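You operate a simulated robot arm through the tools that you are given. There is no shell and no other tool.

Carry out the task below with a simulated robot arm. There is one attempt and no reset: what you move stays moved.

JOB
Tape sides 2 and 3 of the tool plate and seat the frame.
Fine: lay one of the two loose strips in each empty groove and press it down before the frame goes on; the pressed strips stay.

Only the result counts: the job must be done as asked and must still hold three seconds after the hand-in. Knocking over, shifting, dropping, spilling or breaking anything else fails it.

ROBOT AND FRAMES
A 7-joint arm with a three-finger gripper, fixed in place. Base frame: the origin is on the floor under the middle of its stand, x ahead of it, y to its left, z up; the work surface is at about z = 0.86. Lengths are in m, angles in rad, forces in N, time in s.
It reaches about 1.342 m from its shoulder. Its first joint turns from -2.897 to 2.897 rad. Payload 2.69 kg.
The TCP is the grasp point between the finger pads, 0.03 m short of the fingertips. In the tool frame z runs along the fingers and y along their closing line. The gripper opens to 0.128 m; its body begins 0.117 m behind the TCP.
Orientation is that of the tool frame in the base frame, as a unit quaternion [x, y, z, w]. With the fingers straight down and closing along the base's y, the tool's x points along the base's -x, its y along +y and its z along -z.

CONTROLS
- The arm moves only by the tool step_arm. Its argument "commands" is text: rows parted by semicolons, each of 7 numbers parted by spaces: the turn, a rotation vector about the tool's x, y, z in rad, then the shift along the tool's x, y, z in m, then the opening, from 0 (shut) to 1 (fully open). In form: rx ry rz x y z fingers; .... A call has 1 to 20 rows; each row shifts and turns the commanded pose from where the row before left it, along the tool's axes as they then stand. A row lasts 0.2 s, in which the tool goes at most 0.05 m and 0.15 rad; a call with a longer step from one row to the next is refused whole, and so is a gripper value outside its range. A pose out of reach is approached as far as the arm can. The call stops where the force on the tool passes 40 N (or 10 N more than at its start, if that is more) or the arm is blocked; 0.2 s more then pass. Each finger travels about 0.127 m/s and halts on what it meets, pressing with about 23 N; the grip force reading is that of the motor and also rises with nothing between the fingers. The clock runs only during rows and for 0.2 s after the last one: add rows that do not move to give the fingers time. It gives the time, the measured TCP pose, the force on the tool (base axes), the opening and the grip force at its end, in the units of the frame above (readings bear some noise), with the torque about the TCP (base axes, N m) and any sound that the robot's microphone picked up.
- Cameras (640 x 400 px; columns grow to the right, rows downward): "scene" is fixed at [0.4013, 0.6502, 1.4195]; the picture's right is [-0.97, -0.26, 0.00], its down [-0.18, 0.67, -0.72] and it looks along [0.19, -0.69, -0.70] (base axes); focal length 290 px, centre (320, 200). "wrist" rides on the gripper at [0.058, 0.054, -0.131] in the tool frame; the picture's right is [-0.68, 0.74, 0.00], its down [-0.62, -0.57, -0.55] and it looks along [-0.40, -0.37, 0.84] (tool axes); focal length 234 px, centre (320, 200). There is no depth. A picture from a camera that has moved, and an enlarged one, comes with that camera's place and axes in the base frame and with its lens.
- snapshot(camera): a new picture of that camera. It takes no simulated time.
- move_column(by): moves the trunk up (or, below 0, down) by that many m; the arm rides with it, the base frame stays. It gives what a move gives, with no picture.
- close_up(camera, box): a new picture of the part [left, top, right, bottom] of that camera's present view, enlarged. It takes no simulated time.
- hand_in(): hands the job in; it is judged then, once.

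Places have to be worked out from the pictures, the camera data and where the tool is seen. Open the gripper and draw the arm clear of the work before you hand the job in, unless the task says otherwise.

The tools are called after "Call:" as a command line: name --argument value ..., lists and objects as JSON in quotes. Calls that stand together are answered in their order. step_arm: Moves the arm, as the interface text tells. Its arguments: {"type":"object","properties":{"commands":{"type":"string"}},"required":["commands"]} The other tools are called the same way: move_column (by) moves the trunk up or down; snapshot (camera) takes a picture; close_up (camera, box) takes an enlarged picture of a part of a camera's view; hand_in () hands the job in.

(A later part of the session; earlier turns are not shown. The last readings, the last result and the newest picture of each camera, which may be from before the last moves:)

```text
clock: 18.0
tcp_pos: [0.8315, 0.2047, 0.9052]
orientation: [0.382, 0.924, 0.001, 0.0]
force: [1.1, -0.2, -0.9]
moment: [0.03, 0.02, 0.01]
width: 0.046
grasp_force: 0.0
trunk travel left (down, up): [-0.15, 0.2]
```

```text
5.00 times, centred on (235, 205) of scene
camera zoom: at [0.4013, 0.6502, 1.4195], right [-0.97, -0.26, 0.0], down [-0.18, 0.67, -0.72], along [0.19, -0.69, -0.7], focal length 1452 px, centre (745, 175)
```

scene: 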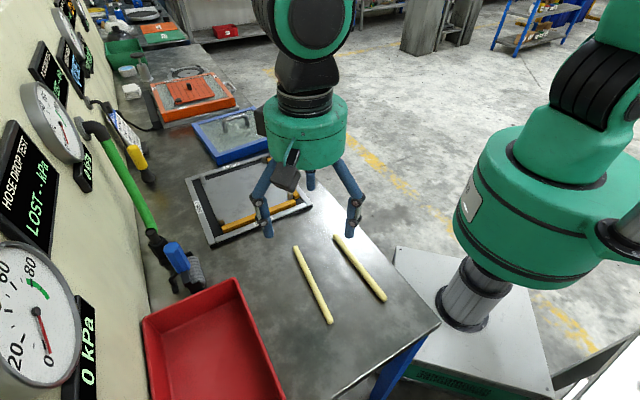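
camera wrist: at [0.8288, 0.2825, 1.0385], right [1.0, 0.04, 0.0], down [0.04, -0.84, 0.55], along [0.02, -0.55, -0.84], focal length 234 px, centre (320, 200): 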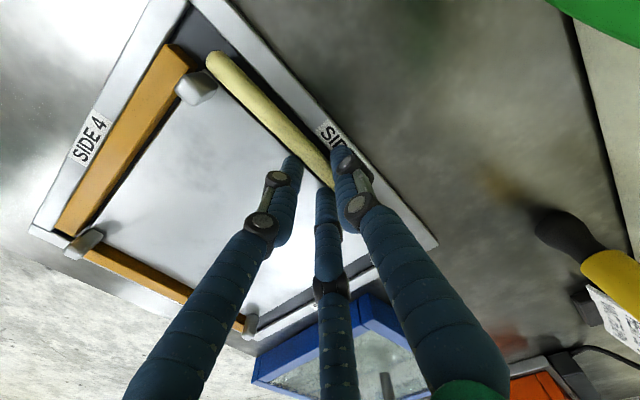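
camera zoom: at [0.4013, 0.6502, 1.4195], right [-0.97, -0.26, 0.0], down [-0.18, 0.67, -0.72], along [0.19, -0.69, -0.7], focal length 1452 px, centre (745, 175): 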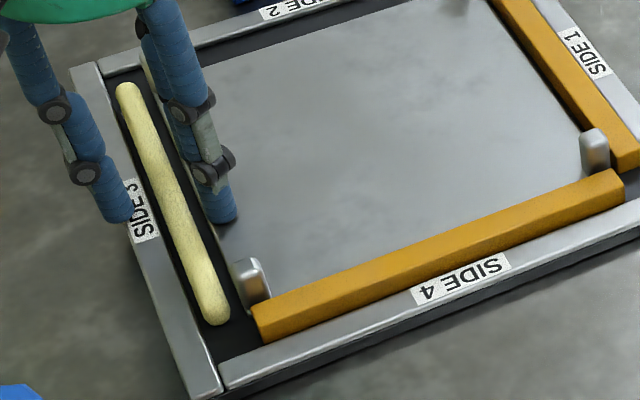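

The strip dropped neatly into groove 3. I rise straight up, check it stayed, then close the fingers to press with the closed tips.

Call:
step_arm --commands "0 0 0 0 0 -0.01 0.36; 0 0 0 0 0 -0.03 0.36; 0 0 0 0 0 -0.02 0.36; 0 0 0 0 0 0 0.2; 0 0 0 0 0.0055 0 0; 0 0 0 0 0 0 0; 0 0 0 0 0 0 0; 0 0 0 0 0 0 0"

Call:
snapshot --camera "wrist"

Call:
close_up --camera "scene" --box '[175, 145, 275, 245]'

```text
clock: 19.8
tcp_pos: [0.8358, 0.2069, 0.9644]
orientation: [0.383, 0.924, 0.0, 0.0]
force: [0.3, 0.3, 0.0]
moment: [-0.03, -0.02, -0.01]
width: 0.0022
grasp_force: 22.9
trunk travel left (down, up): [-0.15, 0.2]
```

```text
taken
camera wrist: at [0.8326, 0.2867, 1.0957], right [1.0, 0.04, 0.0], down [0.04, -0.84, 0.55], along [0.02, -0.55, -0.84], focal length 234 px, centre (320, 200)
```

wrist: 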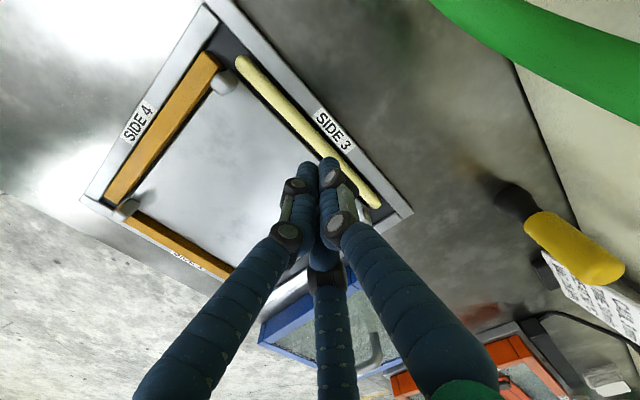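

```text
4.00 times, centred on (225, 195) of scene
camera zoom: at [0.4013, 0.6502, 1.4195], right [-0.97, -0.26, 0.0], down [-0.18, 0.67, -0.72], along [0.19, -0.69, -0.7], focal length 1162 px, centre (700, 220)
```

zoom: 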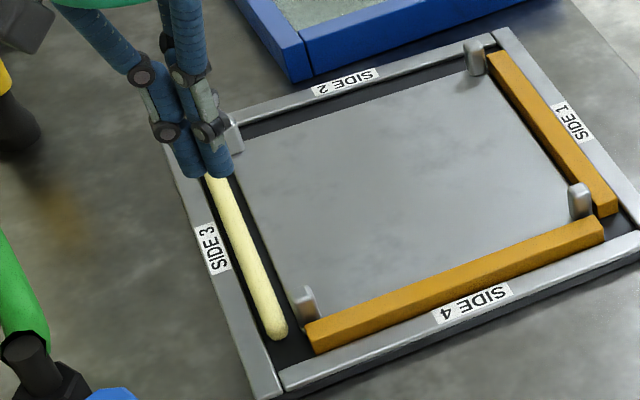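

The strip lies flat in groove 3, and the closed tips are above its middle. I go down slowly to find contact and press.

Call:
step_arm --commands "0 0 0 0 0 0.03 0; 0 0 0 0 0 0.015 0; 0 0 0 0 0 0.005 0; 0 0 0 0 0 0.002 0; 0 0 0 0 0 0.002 0; 0 0 0 0 0 0.001 0"

```text
clock: 21.2
tcp_pos: [0.8357, 0.2056, 0.9102]
orientation: [0.383, 0.924, 0.0, 0.0]
force: [-4.1, -1.1, 9.5]
moment: [-0.06, 0.15, 0.02]
width: 0.0024
grasp_force: 23.3
trunk travel left (down, up): [-0.15, 0.2]
```

Contact: 9.5 N upward. I press further in 1 mm steps.

Call:
step_arm --commands "0 0 0 0 0 0.001 0; 0 0 0 0 0 0.001 0"

```text
clock: 21.8
tcp_pos: [0.8365, 0.2056, 0.9107]
orientation: [0.383, 0.924, 0.001, 0.001]
force: [-5.2, -4.2, 26.2]
moment: [-0.1, 0.17, 0.02]
width: 0.0062
grasp_force: 22.8
trunk travel left (down, up): [-0.15, 0.2]
```

26 N now. I look at whether the strip changed.

Call:
snapshot --camera "wrist"

Call:
close_up --camera "scene" --box '[175, 145, 275, 245]'

```text
taken
camera wrist: at [0.8327, 0.2862, 1.0415], right [1.0, 0.04, 0.0], down [0.03, -0.84, 0.55], along [0.03, -0.55, -0.84], focal length 234 px, centre (320, 200)
```

wrist: 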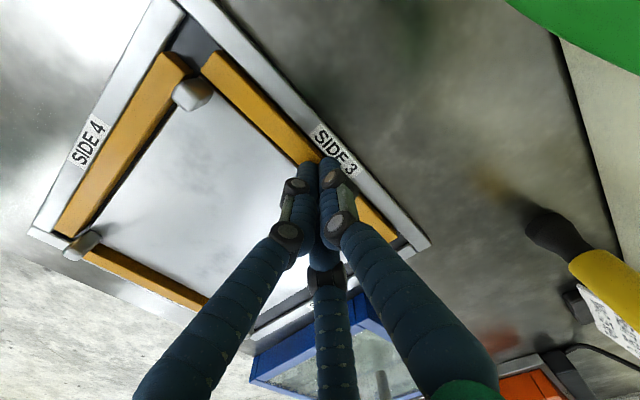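

```text
4.00 times, centred on (225, 195) of scene
camera zoom: at [0.4013, 0.6502, 1.4195], right [-0.97, -0.26, 0.0], down [-0.18, 0.67, -0.72], along [0.19, -0.69, -0.7], focal length 1162 px, centre (700, 220)
```

zoom: 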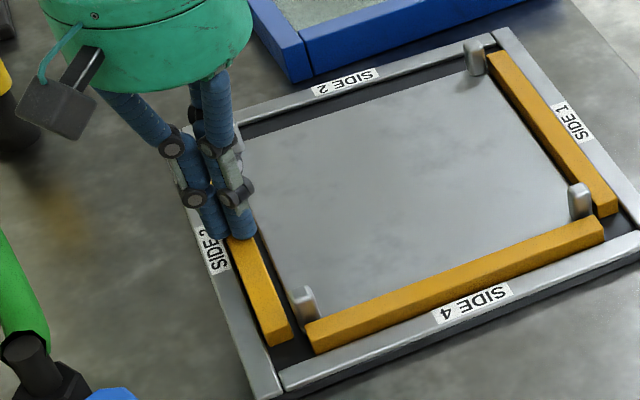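

The strip turned into a flat orange bead, so side 3 is pressed. I rise, and move over strip B with the fingers half open.

Call:
step_arm --commands "0 0 0 0 0 -0.01 0; 0 0 0 0 0 -0.03 0; 0 0 0 0 0 -0.05 0; 0 0 0 0.03502 -0.02525 0 0; 0 0 0 0.03502 -0.02525 0 0; 0 0 0 0.03502 -0.02525 0 0; 0 0 0 0.03502 -0.02525 0 0; 0 0 0 0.03502 -0.02525 0 0; 0 0 0 0.03502 -0.02525 0 0.5; 0 0 0 0.03502 -0.02525 0 0.5; 0 0 0 0.03502 -0.02525 0 0.5; 0 0 0 0.03502 -0.02525 0 0.5; 0 0 0 0.03502 -0.02525 0 0.5; 0 0 0 0 0 0 0.5; 0 0 0 0 0 0 0.5"

Call:
snapshot --camera "wrist"

Call:
close_up --camera "scene" --box '[175, 145, 275, 245]'

```text
clock: 25.0
tcp_pos: [0.4116, 0.2765, 0.9968]
orientation: [0.383, 0.924, -0.001, 0.0]
force: [0.9, 0.0, 0.2]
moment: [0.04, -0.01, 0.01]
width: 0.064
grasp_force: 0.1
trunk travel left (down, up): [-0.15, 0.2]
```

```text
taken
camera wrist: at [0.4069, 0.3564, 1.1279], right [1.0, 0.04, 0.0], down [0.04, -0.84, 0.55], along [0.02, -0.55, -0.84], focal length 234 px, centre (320, 200)
```

wrist: 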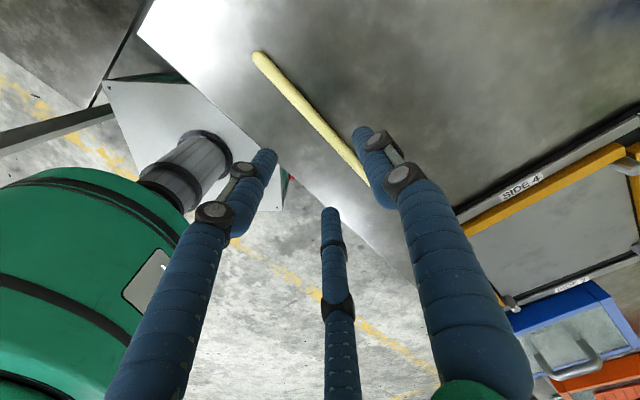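

```text
4.00 times, centred on (225, 195) of scene
camera zoom: at [0.4013, 0.6502, 1.4195], right [-0.97, -0.26, 0.0], down [-0.18, 0.67, -0.72], along [0.19, -0.69, -0.7], focal length 1162 px, centre (700, 220)
```

zoom: 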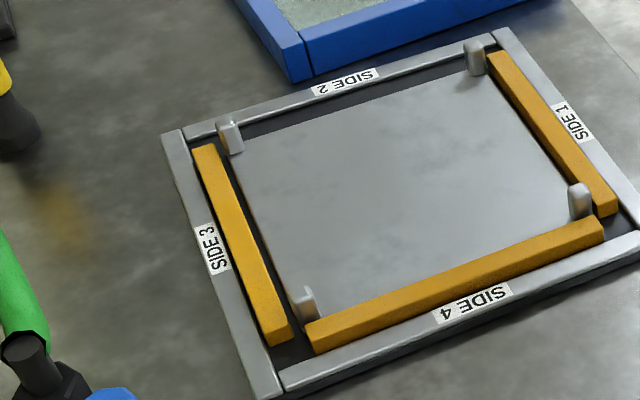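

Side 3's bead is in place. Strip B is where I estimated it, about 4–5 mm to the thumb side of the TCP; I descend and grip it.

Call:
step_arm --commands "0 0 0 0 0 0.04 0.5; 0 0 0 0 0 0.03 0.5; 0 0 0 0 0 0.02 0.5; 0 0 0 0 0 0.01 0.5; 0 0 0 0 0 0.004 0.5; 0 0 0 0 0 0 0.5"

Call:
snapshot --camera "wrist"

```text
clock: 26.4
tcp_pos: [0.4098, 0.2774, 0.8931]
orientation: [0.383, 0.924, 0.0, -0.001]
force: [-0.5, -0.6, -0.5]
moment: [-0.03, 0.02, 0.01]
width: 0.064
grasp_force: 0.0
trunk travel left (down, up): [-0.15, 0.2]
```

```text
taken
camera wrist: at [0.4069, 0.356, 1.0238], right [1.0, 0.04, 0.0], down [0.04, -0.84, 0.55], along [0.02, -0.55, -0.84], focal length 234 px, centre (320, 200)
```

wrist: 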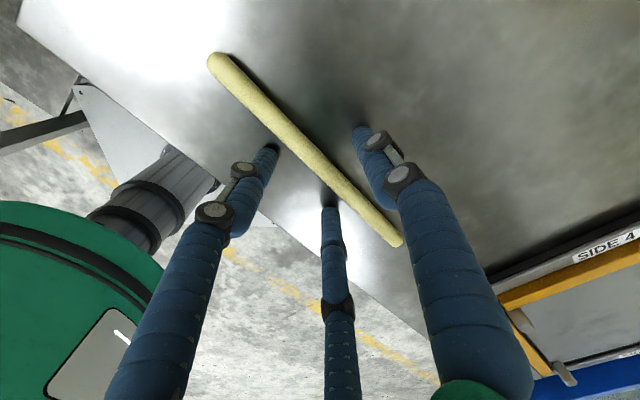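

Same picture as for strip A, so the strip is well centred. I close and lift.

Call:
step_arm --commands "0 0 0 0 0 0 0.25; 0 0 0 0 0 0 0.15; 0 0 0 0 0 0 0.05; 0 0 0 0 0 0 0.05; 0 0 0 0 0 -0.01 0.05; 0 0 0 0 0 -0.03 0.05; 0 0 0 0 0 -0.04 0.05; 0 0 0 0 0 -0.03 0.05; 0 0 0 0 0 0 0.05"

Call:
snapshot --camera "wrist"

```text
clock: 28.4
tcp_pos: [0.41, 0.2762, 1.0035]
orientation: [0.382, 0.924, 0.0, 0.0]
force: [-0.8, 0.8, -0.6]
moment: [-0.01, -0.01, 0.01]
width: 0.0252
grasp_force: 23.0
trunk travel left (down, up): [-0.15, 0.2]
```

```text
taken
camera wrist: at [0.4066, 0.3552, 1.1347], right [1.0, 0.04, 0.0], down [0.04, -0.84, 0.55], along [0.02, -0.55, -0.84], focal length 234 px, centre (320, 200)
```

wrist: 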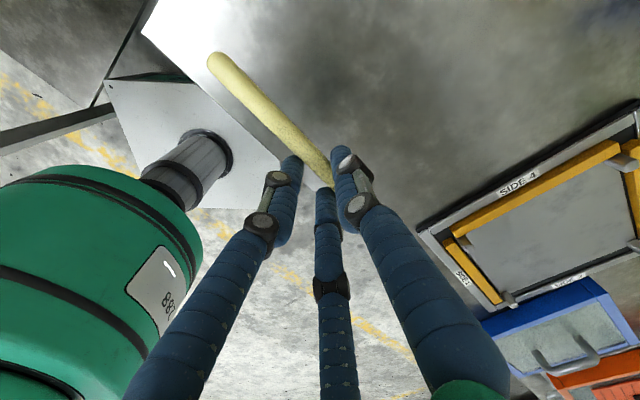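

Gripped and lifted (opening 0.025). I carry it at height to over groove 2, then turn it 90° there.

Call:
step_arm --commands "0 0 0 -0.04224 0.01285 -0.004 0.05; 0 0 0 -0.04224 0.01285 -0.004 0.05; 0 0 0 -0.04224 0.01285 -0.004 0.05; 0 0 0 -0.04224 0.01285 -0.004 0.05; 0 0 0 -0.04224 0.01285 -0.004 0.05; 0 0 0 -0.04224 0.01285 -0.004 0.05; 0 0 0 -0.04224 0.01285 -0.004 0.05; 0 0 0 -0.04224 0.01285 -0.004 0.05; 0 0 0 -0.04224 0.01285 -0.004 0.05; 0 0 0 -0.04224 0.01285 -0.004 0.05; 0 0 0 -0.04224 0.01285 -0.004 0.05; 0 0 0 0 0 0 0.05"

Call:
step_arm --commands "0 0 -0.1428 0 0 0 0.05; 0 0 -0.1428 0 0 0 0.05; 0 0 -0.1428 0 0 0 0.05; 0 0 -0.1428 0 0 0 0.05; 0 0 -0.1428 0 0 0 0.05; 0 0 -0.1428 0 0 0 0.05; 0 0 -0.1428 0 0 0 0.05; 0 0 -0.1428 0 0 0 0.05; 0 0 -0.1428 0 0 0 0.05; 0 0 -0.1428 0 0 0 0.05; 0 0 -0.1428 0 0 0 0.05; 0 0 0 0 0 0 0.05; 0 0 0 0 0 0 0.05"

Call:
snapshot --camera "wrist"

Call:
snapshot --camera "scene"

```text
clock: 31.0
tcp_pos: [0.8372, 0.0478, 1.0468]
orientation: [0.382, 0.924, 0.0, -0.001]
force: [0.3, -0.6, -1.0]
moment: [0.07, 0.01, 0.0]
width: 0.0251
grasp_force: 22.8
trunk travel left (down, up): [-0.15, 0.2]
```

```text
clock: 33.8
tcp_pos: [0.8377, 0.0468, 1.0473]
orientation: [-0.383, 0.924, 0.0, 0.0]
force: [-0.6, 0.4, 0.4]
moment: [-0.03, 0.01, -0.01]
width: 0.0249
grasp_force: 23.8
trunk travel left (down, up): [-0.15, 0.2]
```

```text
taken
camera wrist: at [0.7588, 0.0443, 1.1784], right [-0.04, 1.0, 0.0], down [0.84, 0.04, 0.55], along [0.55, 0.02, -0.84], focal length 234 px, centre (320, 200)
```

wrist: 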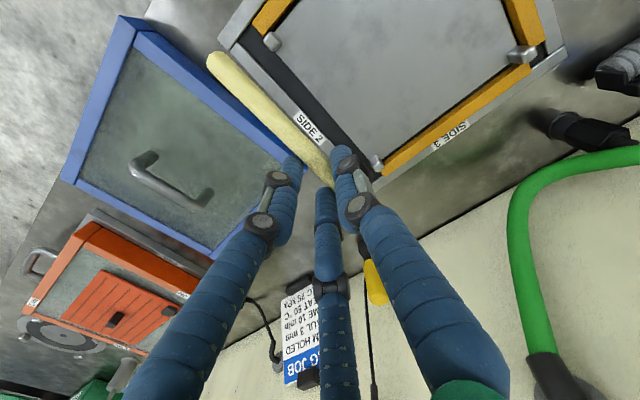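

```text
taken
```

scene: 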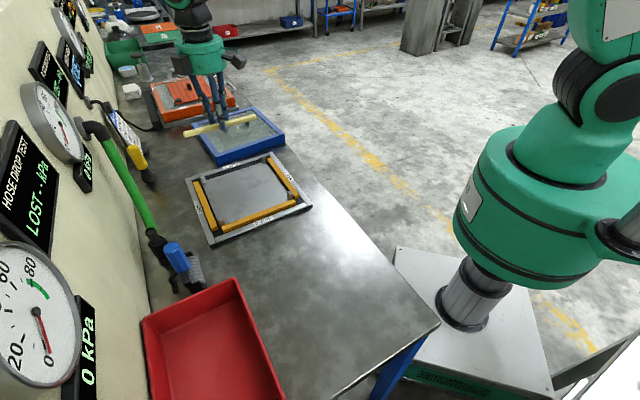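

Strip B is turned along side 2. I enlarge to measure groove 2 and the strip from this new viewpoint, and read the card and frame too.

Call:
close_up --camera "wrist" --box '[200, 0, 360, 100]'

Call:
close_up --camera "wrist" --box '[280, 90, 440, 190]'

Call:
close_up --camera "wrist" --box '[270, 270, 350, 400]'

Call:
close_up --camera "wrist" --box '[60, 10, 300, 260]'

```text
4.00 times, centred on (280, 50) of wrist
camera zoom: at [0.7588, 0.0443, 1.1784], right [-0.04, 1.0, 0.0], down [0.84, 0.04, 0.55], along [0.55, 0.02, -0.84], focal length 937 px, centre (480, 800)
```

zoom: 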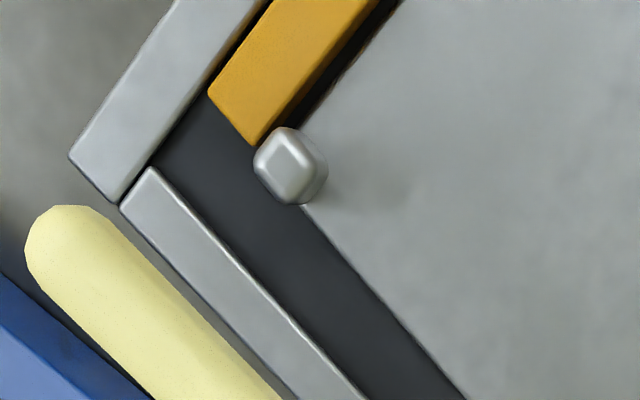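

```text
4.00 times, centred on (360, 140) of wrist
camera zoom: at [0.7588, 0.0443, 1.1784], right [-0.04, 1.0, 0.0], down [0.84, 0.04, 0.55], along [0.55, 0.02, -0.84], focal length 937 px, centre (160, 440)
```

zoom: 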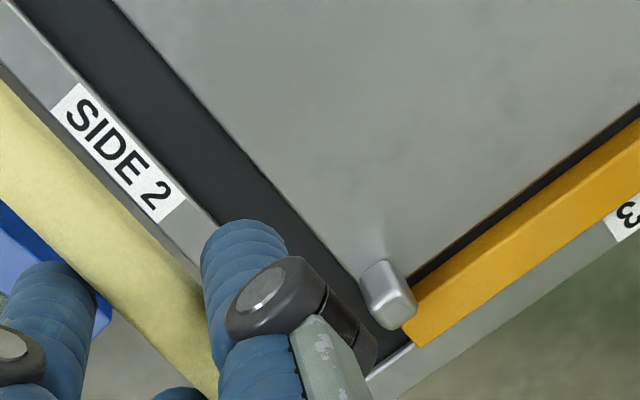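

```text
3.08 times, centred on (310, 335) of wrist
camera zoom: at [0.7588, 0.0443, 1.1784], right [-0.04, 1.0, 0.0], down [0.84, 0.04, 0.55], along [0.55, 0.02, -0.84], focal length 720 px, centre (351, -215)
```

zoom: 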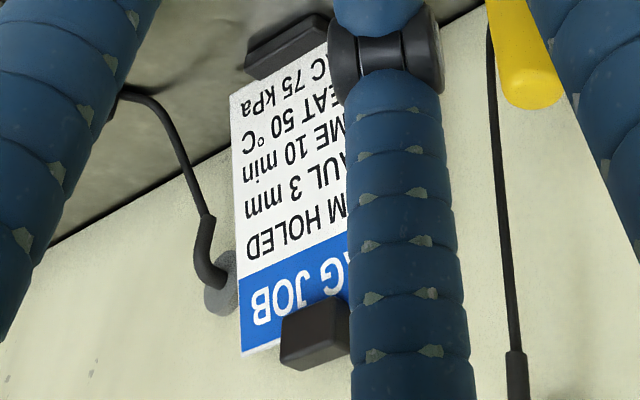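

```text
1.60 times, centred on (180, 135) of wrist
camera zoom: at [0.7588, 0.0443, 1.1784], right [-0.04, 1.0, 0.0], down [0.84, 0.04, 0.55], along [0.55, 0.02, -0.84], focal length 375 px, centre (544, 304)
```

zoom: 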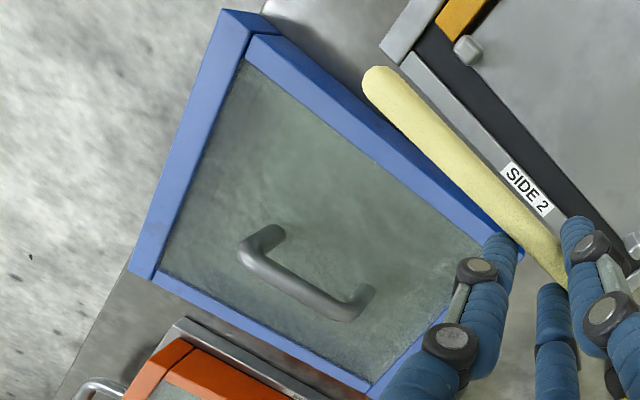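

Groove 2 is centred near e1≈0.5545 and the strip is at about (0.554, 0.624), with 13 mm or more between the fingers and the blue frame. I shift 2.5 mm along the groove and descend to just above it.

Call:
step_arm --commands "0 0 0 -0.0025 -0.0005 0.04 0.05; 0 0 0 0 0 0.04 0.05; 0 0 0 0 0 0.03 0.05; 0 0 0 0 0 0.02 0.05; 0 0 0 0 0 0.008 0.05; 0 0 0 0 0 0.002 0.05; 0 0 0 0 0 0 0.05"

Call:
snapshot --camera "wrist"

Call:
close_up --camera "wrist" --box '[150, 0, 350, 125]'

Call:
close_up --camera "scene" --box '[180, 110, 300, 210]'

```text
clock: 35.4
tcp_pos: [0.8395, 0.0493, 0.9079]
orientation: [-0.382, 0.924, -0.001, 0.001]
force: [-0.2, 0.0, -1.4]
moment: [0.0, -0.03, 0.0]
width: 0.0252
grasp_force: 22.5
trunk travel left (down, up): [-0.15, 0.2]
```

```text
taken
camera wrist: at [0.7606, 0.0458, 1.0383], right [-0.04, 1.0, 0.0], down [0.84, 0.04, 0.55], along [0.55, 0.02, -0.84], focal length 234 px, centre (320, 200)
```

wrist: 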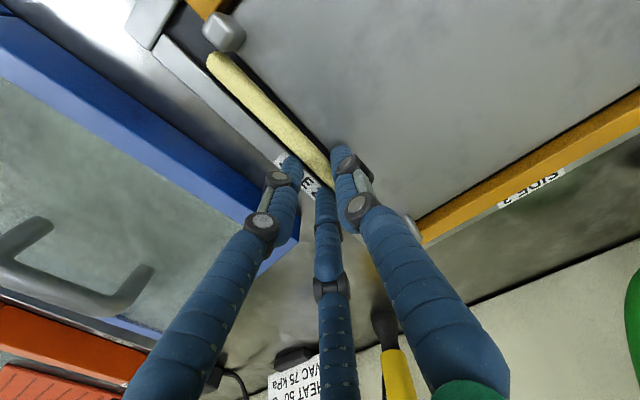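

```text
3.20 times, centred on (250, 62) of wrist
camera zoom: at [0.7606, 0.0458, 1.0383], right [-0.04, 1.0, 0.0], down [0.84, 0.04, 0.55], along [0.55, 0.02, -0.84], focal length 749 px, centre (544, 640)
```

zoom: 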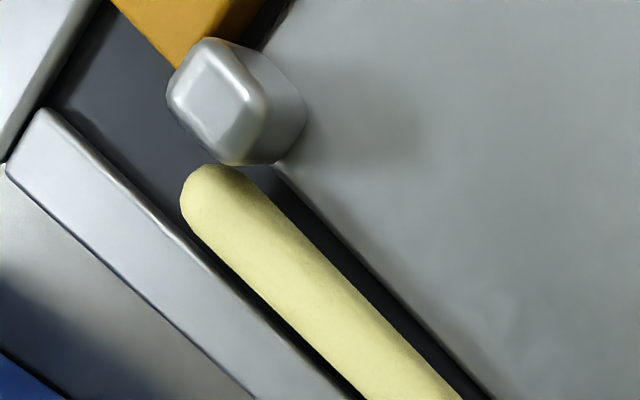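

```text
4.00 times, centred on (240, 160) of scene
camera zoom: at [0.4013, 0.6502, 1.4195], right [-0.97, -0.26, 0.0], down [-0.18, 0.67, -0.72], along [0.19, -0.69, -0.7], focal length 1162 px, centre (640, 360)
```

zoom: 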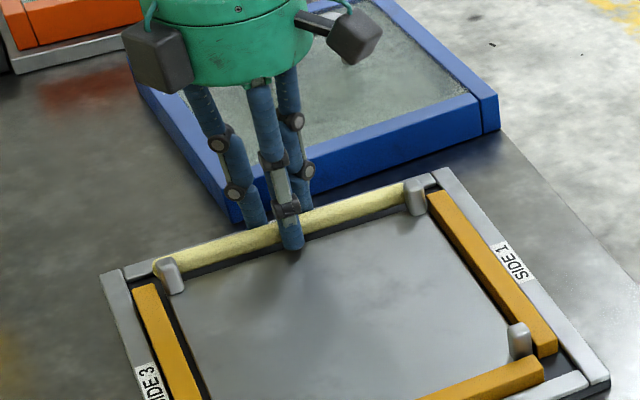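

The strip is within 1 mm of groove 2's centre line and clear of both posts. I lower 3 mm and open gently.

Call:
step_arm --commands "0 0 0 0 -0.0005 0.002 0.05; 0 0 0 0 0 0.001 0.05; 0 0 0 0 0 0 0.2; 0 0 0 0 0 0 0.24; 0 0 0 0 0 0 0.3; 0 0 0 0 0 0 0.34; 0 0 0 0 0 0 0.34"

Call:
close_up --camera "wrist" --box '[150, 0, 350, 125]'

Call:
close_up --camera "scene" --box '[180, 110, 300, 210]'

```text
clock: 37.0
tcp_pos: [0.8416, 0.0484, 0.9038]
orientation: [-0.383, 0.924, 0.0, 0.0]
force: [-0.1, 0.2, 0.0]
moment: [0.0, 0.0, 0.04]
width: 0.0438
grasp_force: 0.1
trunk travel left (down, up): [-0.15, 0.2]
```

```text
3.20 times, centred on (250, 62) of wrist
camera zoom: at [0.7612, 0.0456, 1.0353], right [-0.04, 1.0, 0.0], down [0.84, 0.04, 0.55], along [0.55, 0.02, -0.84], focal length 749 px, centre (544, 640)
```

zoom: 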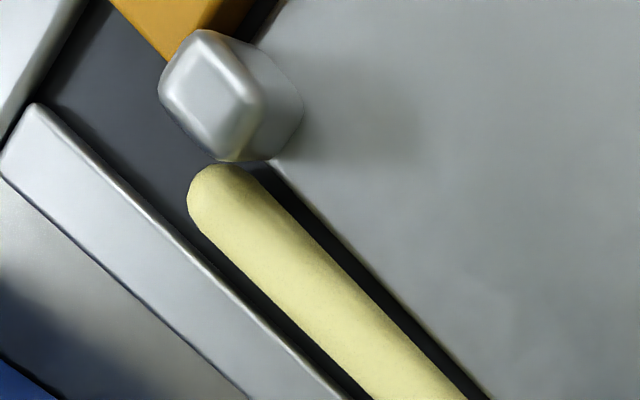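

```text
4.00 times, centred on (240, 160) of scene
camera zoom: at [0.4013, 0.6502, 1.4195], right [-0.97, -0.26, 0.0], down [-0.18, 0.67, -0.72], along [0.19, -0.69, -0.7], focal length 1162 px, centre (640, 360)
```

zoom: 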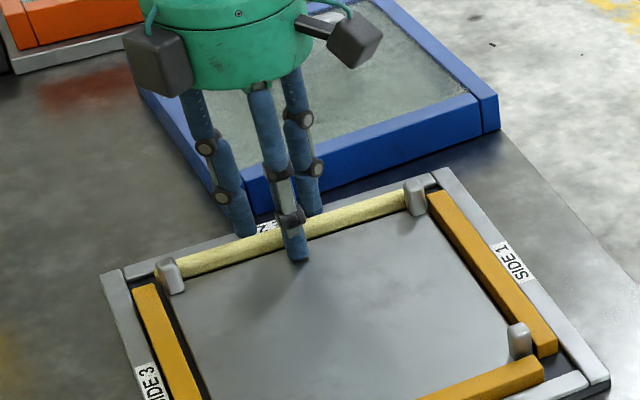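

The strip is seated in groove 2. I rise, close the fingers, and move over its centre line for pressing.

Call:
step_arm --commands "0 0 0 0 0 -0.01 0.34; 0 0 0 0 0 -0.03 0.34; 0 0 0 0 0 -0.02 0.34; 0 0 0 0 0 0 0.2; 0 0 0 0 0.006 0 0; 0 0 0 0 0 0 0; 0 0 0 0 0 0 0; 0 0 0 0 0 0 0"

Call:
snapshot --camera "wrist"

Call:
close_up --camera "scene" --box '[180, 110, 300, 210]'

```text
clock: 38.8
tcp_pos: [0.836, 0.0527, 0.9647]
orientation: [-0.383, 0.924, 0.0, 0.0]
force: [0.5, 0.7, -0.8]
moment: [0.01, 0.0, -0.02]
width: 0.0023
grasp_force: 22.3
trunk travel left (down, up): [-0.15, 0.2]
```

```text
taken
camera wrist: at [0.7575, 0.0497, 1.0955], right [-0.04, 1.0, 0.0], down [0.84, 0.03, 0.55], along [0.55, 0.02, -0.84], focal length 234 px, centre (320, 200)
```

wrist: 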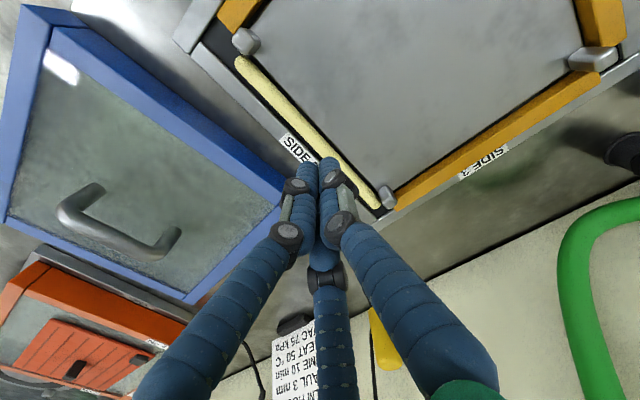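

```text
4.00 times, centred on (240, 160) of scene
camera zoom: at [0.4013, 0.6502, 1.4195], right [-0.97, -0.26, 0.0], down [-0.18, 0.67, -0.72], along [0.19, -0.69, -0.7], focal length 1162 px, centre (640, 360)
```

zoom: 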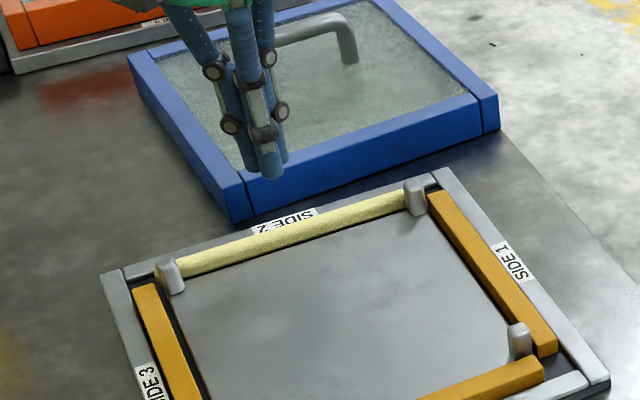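

The closed tips are above the strip's middle. I press down the same way as before.

Call:
step_arm --commands "0 0 0 0 0 0.03 0; 0 0 0 0 0 0.015 0; 0 0 0 0 0 0.005 0; 0 0 0 0 0 0.002 0; 0 0 0 0 0 0.002 0; 0 0 0 0 0 0.001 0; 0 0 0 0 0 0.001 0"

Call:
snapshot --camera "wrist"

```text
clock: 40.4
tcp_pos: [0.8365, 0.0536, 0.9113]
orientation: [-0.383, 0.924, 0.0, 0.001]
force: [-2.7, -0.1, 17.0]
moment: [0.01, 0.09, 0.04]
width: 0.0058
grasp_force: 23.0
trunk travel left (down, up): [-0.15, 0.2]
```

```text
taken
camera wrist: at [0.7573, 0.0499, 1.0414], right [-0.04, 1.0, 0.0], down [0.83, 0.03, 0.55], along [0.55, 0.02, -0.83], focal length 234 px, centre (320, 200)
```

wrist: 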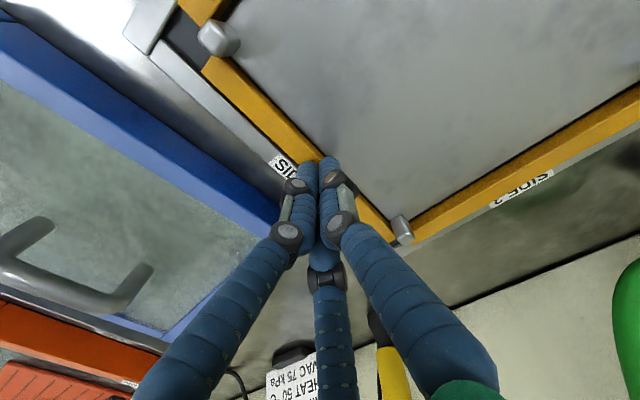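

Side 2 is pressed too: the bead turned orange. I rise and move so the wrist camera looks at the blue frame and its handle.

Call:
step_arm --commands "0 0 0 0 0 -0.01 0; 0 0 0 0 0 -0.04 0; 0 0 0 0 0 -0.05 0; 0 0 0 0 0 -0.04 0; 0 0 0 0.0352 -0.0329 0 0; 0 0 0 0.0352 -0.0329 0 0; 0 0 0 0.0352 -0.0329 0 0; 0 0 0 0.0352 -0.0329 0 0; 0 0 0 0 0 0 0; 0 0 0 0 0 0 0"

Call:
snapshot --camera "wrist"

Call:
close_up --camera "scene" --box '[170, 90, 330, 250]'

```text
clock: 42.6
tcp_pos: [0.8291, -0.1394, 1.0489]
orientation: [-0.383, 0.924, 0.001, 0.001]
force: [-0.8, -0.3, 0.2]
moment: [0.0, 0.0, 0.0]
width: 0.0022
grasp_force: 23.1
trunk travel left (down, up): [-0.15, 0.2]
```

```text
taken
camera wrist: at [0.7497, -0.1428, 1.1786], right [-0.04, 1.0, 0.0], down [0.84, 0.04, 0.55], along [0.55, 0.02, -0.84], focal length 234 px, centre (320, 200)
```

wrist: 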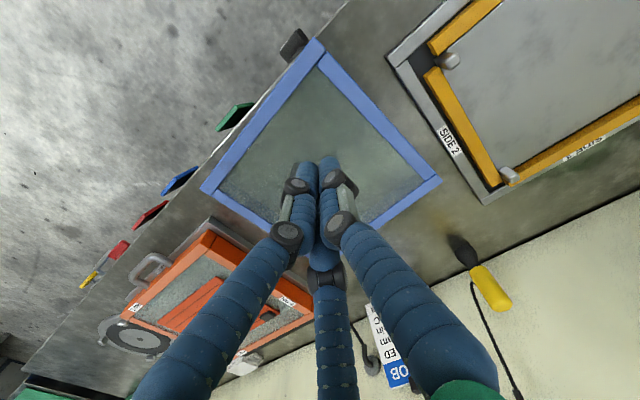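

```text
2.50 times, centred on (250, 170) of scene
camera zoom: at [0.4013, 0.6502, 1.4195], right [-0.97, -0.26, 0.0], down [-0.18, 0.67, -0.72], along [0.19, -0.69, -0.7], focal length 726 px, centre (495, 275)
```

zoom: 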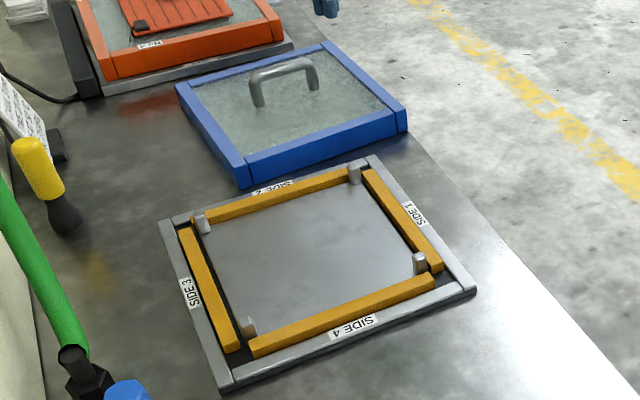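

All four grooves are now taped. I enlarge the frame's corners in the wrist and scene views to get its pose and size.

Call:
close_up --camera "wrist" --box '[270, 20, 370, 90]'

Call:
close_up --camera "wrist" --box '[370, 140, 470, 210]'

Call:
close_up --camera "wrist" --box '[180, 150, 280, 220]'

Call:
close_up --camera "scene" --box '[185, 95, 295, 170]'

Call:
close_up --camera "scene" --box '[215, 100, 265, 140]'

```text
5.71 times, centred on (320, 55) of wrist
camera zoom: at [0.7497, -0.1428, 1.1786], right [-0.04, 1.0, 0.0], down [0.84, 0.04, 0.55], along [0.55, 0.02, -0.84], focal length 1338 px, centre (320, 1029)
```

zoom: 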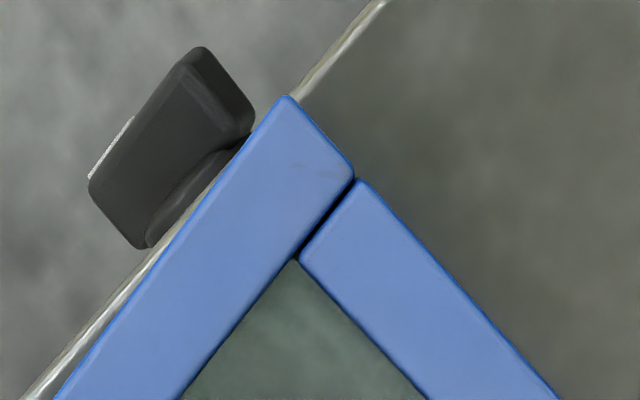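

```text
5.71 times, centred on (420, 175) of wrist
camera zoom: at [0.7497, -0.1428, 1.1786], right [-0.04, 1.0, 0.0], down [0.84, 0.04, 0.55], along [0.55, 0.02, -0.84], focal length 1338 px, centre (-251, 343)
```

zoom: 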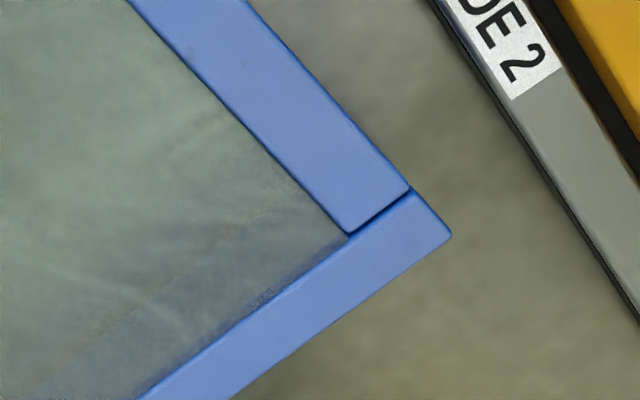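

```text
5.71 times, centred on (230, 185) of wrist
camera zoom: at [0.7497, -0.1428, 1.1786], right [-0.04, 1.0, 0.0], down [0.84, 0.04, 0.55], along [0.55, 0.02, -0.84], focal length 1338 px, centre (834, 286)
```

zoom: 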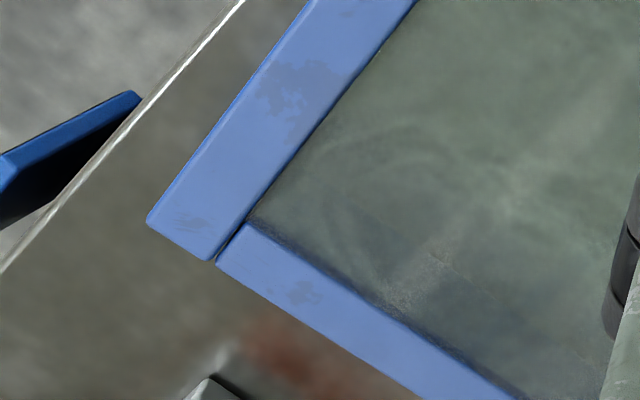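

```text
5.33 times, centred on (240, 132) of scene
camera zoom: at [0.4013, 0.6502, 1.4195], right [-0.97, -0.26, 0.0], down [-0.18, 0.67, -0.72], along [0.19, -0.69, -0.7], focal length 1549 px, centre (747, 560)
```

zoom: 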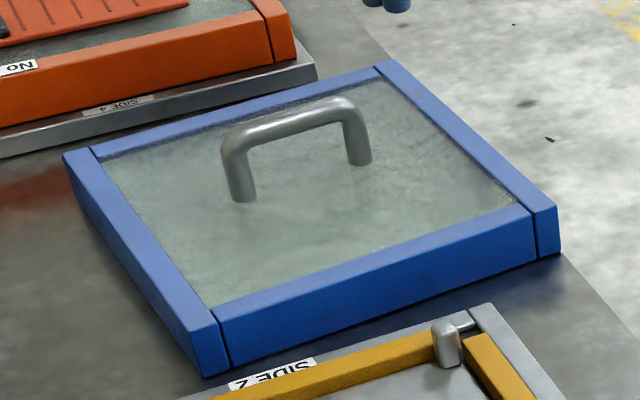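

```text
10.00 times, centred on (240, 120) of scene
camera zoom: at [0.4013, 0.6502, 1.4195], right [-0.97, -0.26, 0.0], down [-0.18, 0.67, -0.72], along [0.19, -0.69, -0.7], focal length 2904 px, centre (1120, 1000)
```

zoom: 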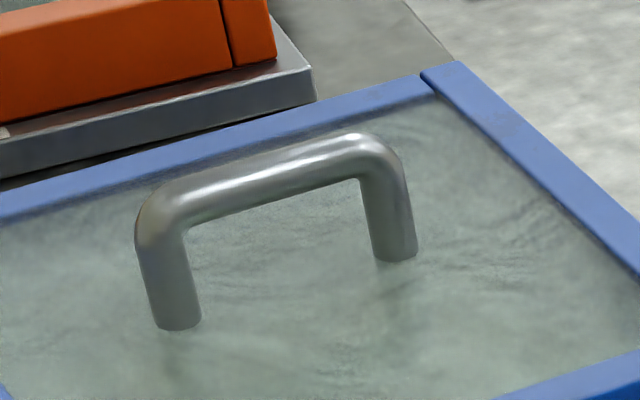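

The frame is about 0.236 m square with its centre near (0.9075, -0.136), turned about +4.3° from the plate. Its handle bar runs along 49.3°, with the bar centre near z≈0.942. I turn the tool to match, open half, and move above the handle.

Call:
step_arm --commands "0 0 -0.075 0 0 0 0.5; 0 0 0 0 0 0 0.5; 0 0 0 -0.018 -0.021 0 0.5; 0 0 0 -0.018 -0.021 0 0.5; 0 0 0 -0.018 -0.021 0 0.5; 0 0 0 0 0 0 0.5; 0 0 0 0 0 0 0.5"

Call:
snapshot --camera "wrist"

Call:
close_up --camera "scene" --box '[175, 50, 315, 170]'

```text
clock: 44.2
tcp_pos: [0.9123, -0.139, 1.0477]
orientation: [-0.417, 0.909, 0.0, -0.001]
force: [-0.7, 0.5, -0.2]
moment: [0.0, 0.0, 0.0]
width: 0.0639
grasp_force: 0.0
trunk travel left (down, up): [-0.15, 0.2]
```

```text
taken
camera wrist: at [0.833, -0.1493, 1.1792], right [-0.12, 0.99, 0.0], down [0.83, 0.1, 0.55], along [0.55, 0.06, -0.84], focal length 234 px, centre (320, 200)
```

wrist: 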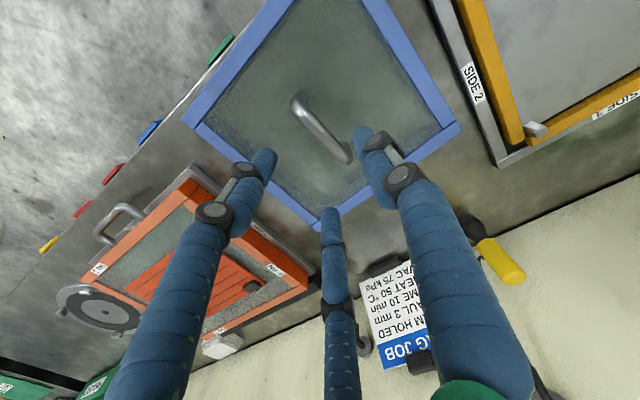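

```text
3.33 times, centred on (245, 110) of scene
camera zoom: at [0.4013, 0.6502, 1.4195], right [-0.97, -0.26, 0.0], down [-0.18, 0.67, -0.72], along [0.19, -0.69, -0.7], focal length 968 px, centre (570, 500)
```

zoom: 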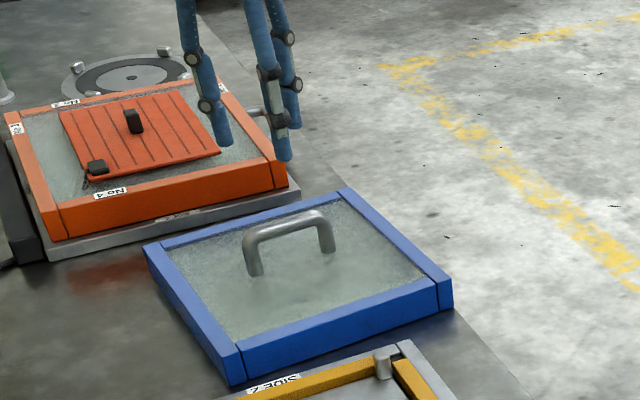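

I enlarge the handle in the wrist view to check its position between the fingers.

Call:
close_up --camera "wrist" --box '[240, 70, 400, 190]'

```text
3.33 times, centred on (320, 130) of wrist
camera zoom: at [0.833, -0.1493, 1.1792], right [-0.12, 0.99, 0.0], down [0.83, 0.1, 0.55], along [0.55, 0.06, -0.84], focal length 781 px, centre (320, 433)
```

zoom: 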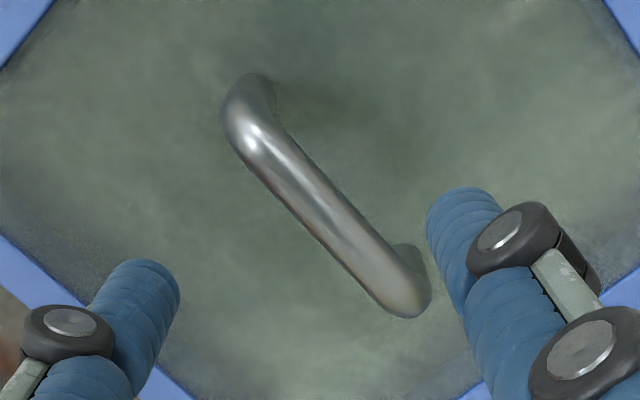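

The bar lies 5.9 mm to the thumb side and centred along x, which is ideal. I descend so the pads are at bar height (TCP z≈0.94).

Call:
step_arm --commands "0 0 0 0 0 0.04 0.5; 0 0 0 0 0 0.03 0.5; 0 0 0 0 0 0.02 0.5; 0 0 0 0 0 0.012 0.5; 0 0 0 0 0 0.005 0.5; 0 0 0 0 0 0 0.5"

Call:
snapshot --camera "wrist"

Call:
close_up --camera "scene" --box '[190, 85, 290, 165]'

```text
clock: 45.6
tcp_pos: [0.9127, -0.1397, 0.9406]
orientation: [-0.417, 0.909, 0.0, 0.0]
force: [0.7, -1.1, -0.4]
moment: [0.02, 0.02, 0.03]
width: 0.064
grasp_force: 0.0
trunk travel left (down, up): [-0.15, 0.2]
```

```text
taken
camera wrist: at [0.834, -0.1489, 1.0722], right [-0.12, 0.99, 0.0], down [0.83, 0.1, 0.55], along [0.54, 0.06, -0.84], focal length 234 px, centre (320, 200)
```

wrist: 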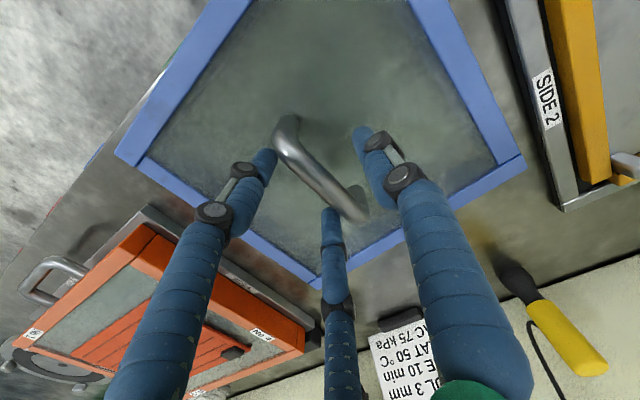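

```text
5.00 times, centred on (240, 125) of scene
camera zoom: at [0.4013, 0.6502, 1.4195], right [-0.97, -0.26, 0.0], down [-0.18, 0.67, -0.72], along [0.19, -0.69, -0.7], focal length 1452 px, centre (720, 575)
```

zoom: 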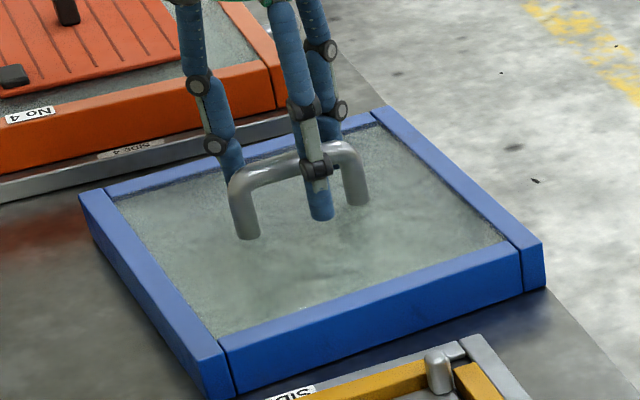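

The thumb is on the plate side of the bar and the other two on the far side, all clear of the legs. I close on the bar.

Call:
step_arm --commands "0 0 0 0 0 0 0.35; 0 0 0 0 0 0 0.25; 0 0 0 0 0 0 0.15; 0 0 0 0 0 0 0.05; 0 0 0 0 0 0 0; 0 0 0 0 0 0 0"

Call:
snapshot --camera "wrist"

```text
clock: 47.0
tcp_pos: [0.912, -0.1394, 0.9406]
orientation: [-0.418, 0.909, 0.0, 0.0]
force: [0.2, -1.0, 0.5]
moment: [-0.03, 0.02, 0.06]
width: 0.0248
grasp_force: 23.0
trunk travel left (down, up): [-0.15, 0.2]
```

```text
taken
camera wrist: at [0.8338, -0.149, 1.0724], right [-0.12, 0.99, 0.0], down [0.83, 0.1, 0.55], along [0.54, 0.06, -0.84], focal length 234 px, centre (320, 200)
```

wrist: 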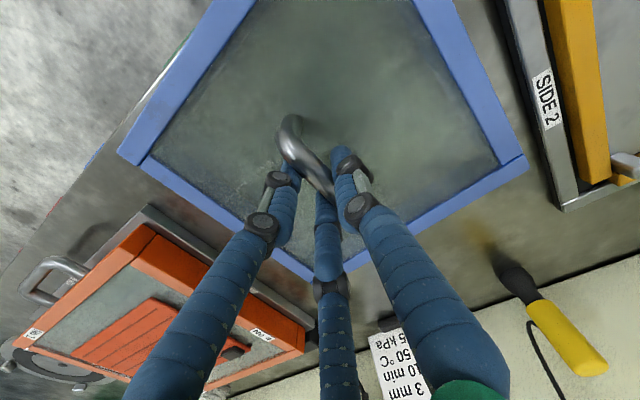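

Gripped at 0.025. I lift slowly by 15 mm and check weight and level.

Call:
step_arm --commands "0 0 0 0 0 -0.002 0; 0 0 0 0 0 -0.003 0; 0 0 0 0 0 -0.005 0; 0 0 0 0 0 -0.005 0; 0 0 0 0 0 0 0"

Call:
snapshot --camera "wrist"

Call:
close_up --camera "scene" --box '[180, 80, 300, 180]'

```text
clock: 48.2
tcp_pos: [0.9118, -0.1389, 0.9571]
orientation: [-0.417, 0.909, -0.001, 0.0]
force: [0.0, -0.4, -4.6]
moment: [0.0, -0.02, -0.02]
width: 0.0247
grasp_force: 22.9
trunk travel left (down, up): [-0.15, 0.2]
```

```text
taken
camera wrist: at [0.8339, -0.149, 1.0869], right [-0.12, 0.99, 0.0], down [0.83, 0.1, 0.55], along [0.54, 0.06, -0.84], focal length 234 px, centre (320, 200)
```

wrist: 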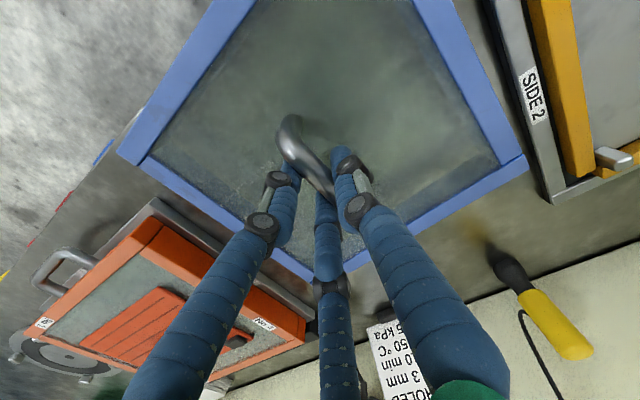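

```text
4.00 times, centred on (240, 130) of scene
camera zoom: at [0.4013, 0.6502, 1.4195], right [-0.97, -0.26, 0.0], down [-0.18, 0.67, -0.72], along [0.19, -0.69, -0.7], focal length 1162 px, centre (640, 480)
```

zoom: 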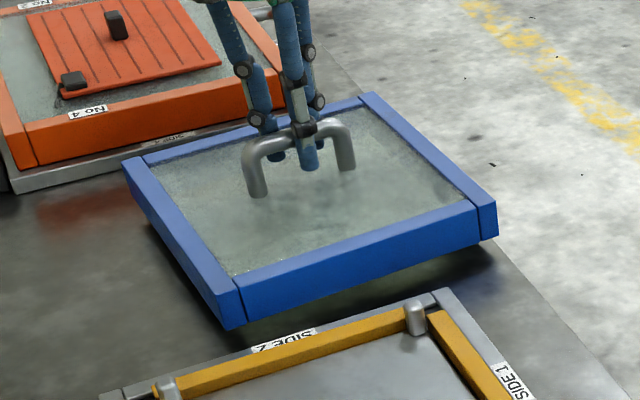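

It lifts level, weighing about 4.5 N. I measure the frame's corners in hand to learn its exact offset and angle relative to the tool.

Call:
close_up --camera "wrist" --box '[90, 120, 190, 200]'

Call:
close_up --camera "wrist" --box '[450, 120, 550, 200]'

Call:
close_up --camera "wrist" --box '[250, 230, 380, 310]'

```text
5.00 times, centred on (140, 160) of wrist
camera zoom: at [0.8339, -0.149, 1.0869], right [-0.12, 0.99, 0.0], down [0.83, 0.1, 0.55], along [0.54, 0.06, -0.84], focal length 1171 px, centre (1220, 400)
```

zoom: 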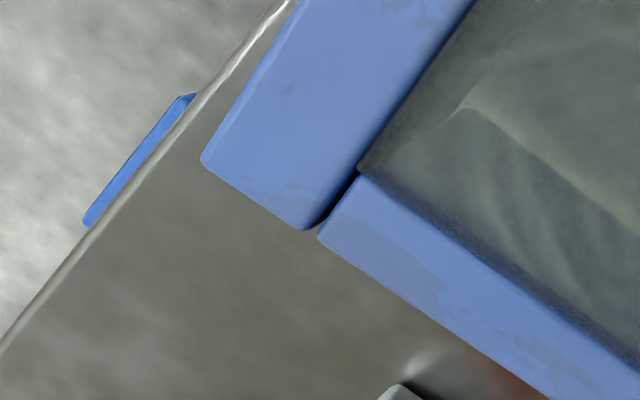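

```text
5.00 times, centred on (500, 160) of wrist
camera zoom: at [0.8339, -0.149, 1.0869], right [-0.12, 0.99, 0.0], down [0.83, 0.1, 0.55], along [0.54, 0.06, -0.84], focal length 1171 px, centre (-580, 400)
```

zoom: 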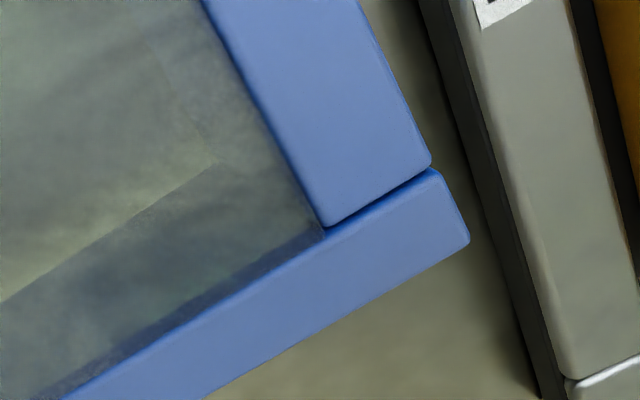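

```text
4.92 times, centred on (315, 270) of wrist
camera zoom: at [0.8339, -0.149, 1.0869], right [-0.12, 0.99, 0.0], down [0.83, 0.1, 0.55], along [0.54, 0.06, -0.84], focal length 1153 px, centre (345, -145)
```

zoom: 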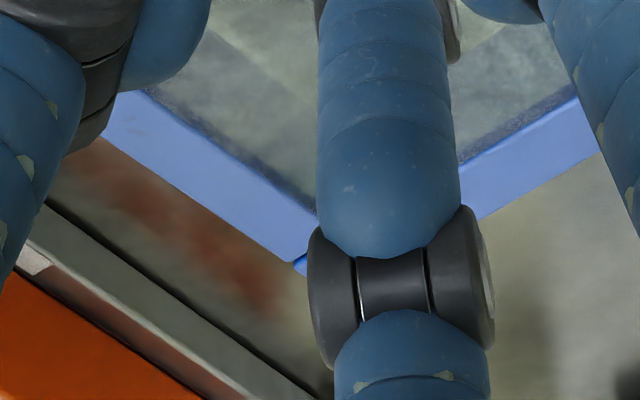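

In the tool frame, the frame's centre is at about (-0.002, +0.007) with its sides parallel to the tool axes. I raise it clear of the posts, turn back 4.3°, and carry it over the plate centre (e1≈0.443, e2≈0.6275).

Call:
step_arm --commands "0 0 0 0 0 -0.02 0; 0 0 0 0 0 -0.03 0; 0 0 0 0 0 -0.03 0; 0 0 0.0375 0 0 0 0; 0 0 0.0375 0 0 0 0; 0 0 0 -0.00791 0.02942 0 0; 0 0 0 -0.00791 0.02942 0 0; 0 0 0 -0.00791 0.02942 0 0; 0 0 0 -0.00791 0.02942 0 0; 0 0 0 -0.00791 0.02942 0 0; 0 0 0 -0.00791 0.02942 0 0; 0 0 0 -0.00791 0.02942 0 0; 0 0 0 -0.00791 0.02942 0 0; 0 0 0 -0.00791 0.02942 0 0; 0 0 0 -0.00791 0.02942 0 0; 0 0 0 0 0 0 0; 0 0 0 0 0 0 0"

Call:
snapshot --camera "wrist"

Call:
close_up --camera "scene" --box '[170, 90, 330, 250]'

```text
clock: 51.8
tcp_pos: [0.7596, 0.1249, 1.0369]
orientation: [-0.383, 0.924, 0.0, 0.0]
force: [0.4, 0.3, -4.2]
moment: [-0.02, 0.05, 0.05]
width: 0.0246
grasp_force: 23.1
trunk travel left (down, up): [-0.15, 0.2]
```

```text
taken
camera wrist: at [0.6815, 0.1211, 1.1679], right [-0.04, 1.0, 0.0], down [0.84, 0.03, 0.55], along [0.55, 0.02, -0.84], focal length 234 px, centre (320, 200)
```

wrist: 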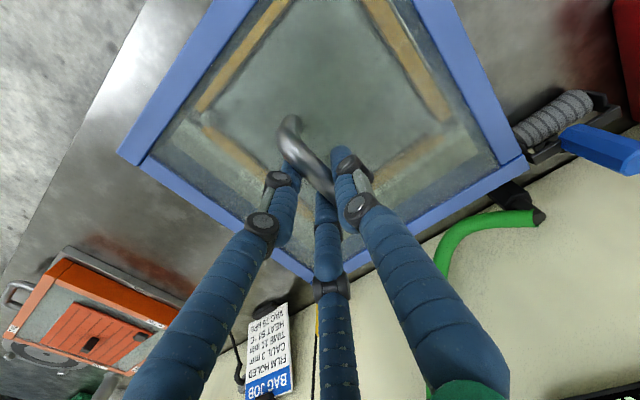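

```text
2.50 times, centred on (250, 170) of scene
camera zoom: at [0.4013, 0.6502, 1.4195], right [-0.97, -0.26, 0.0], down [-0.18, 0.67, -0.72], along [0.19, -0.69, -0.7], focal length 726 px, centre (495, 275)
```

zoom: 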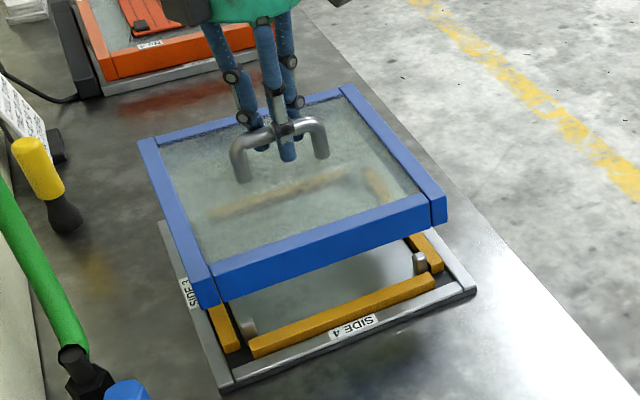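

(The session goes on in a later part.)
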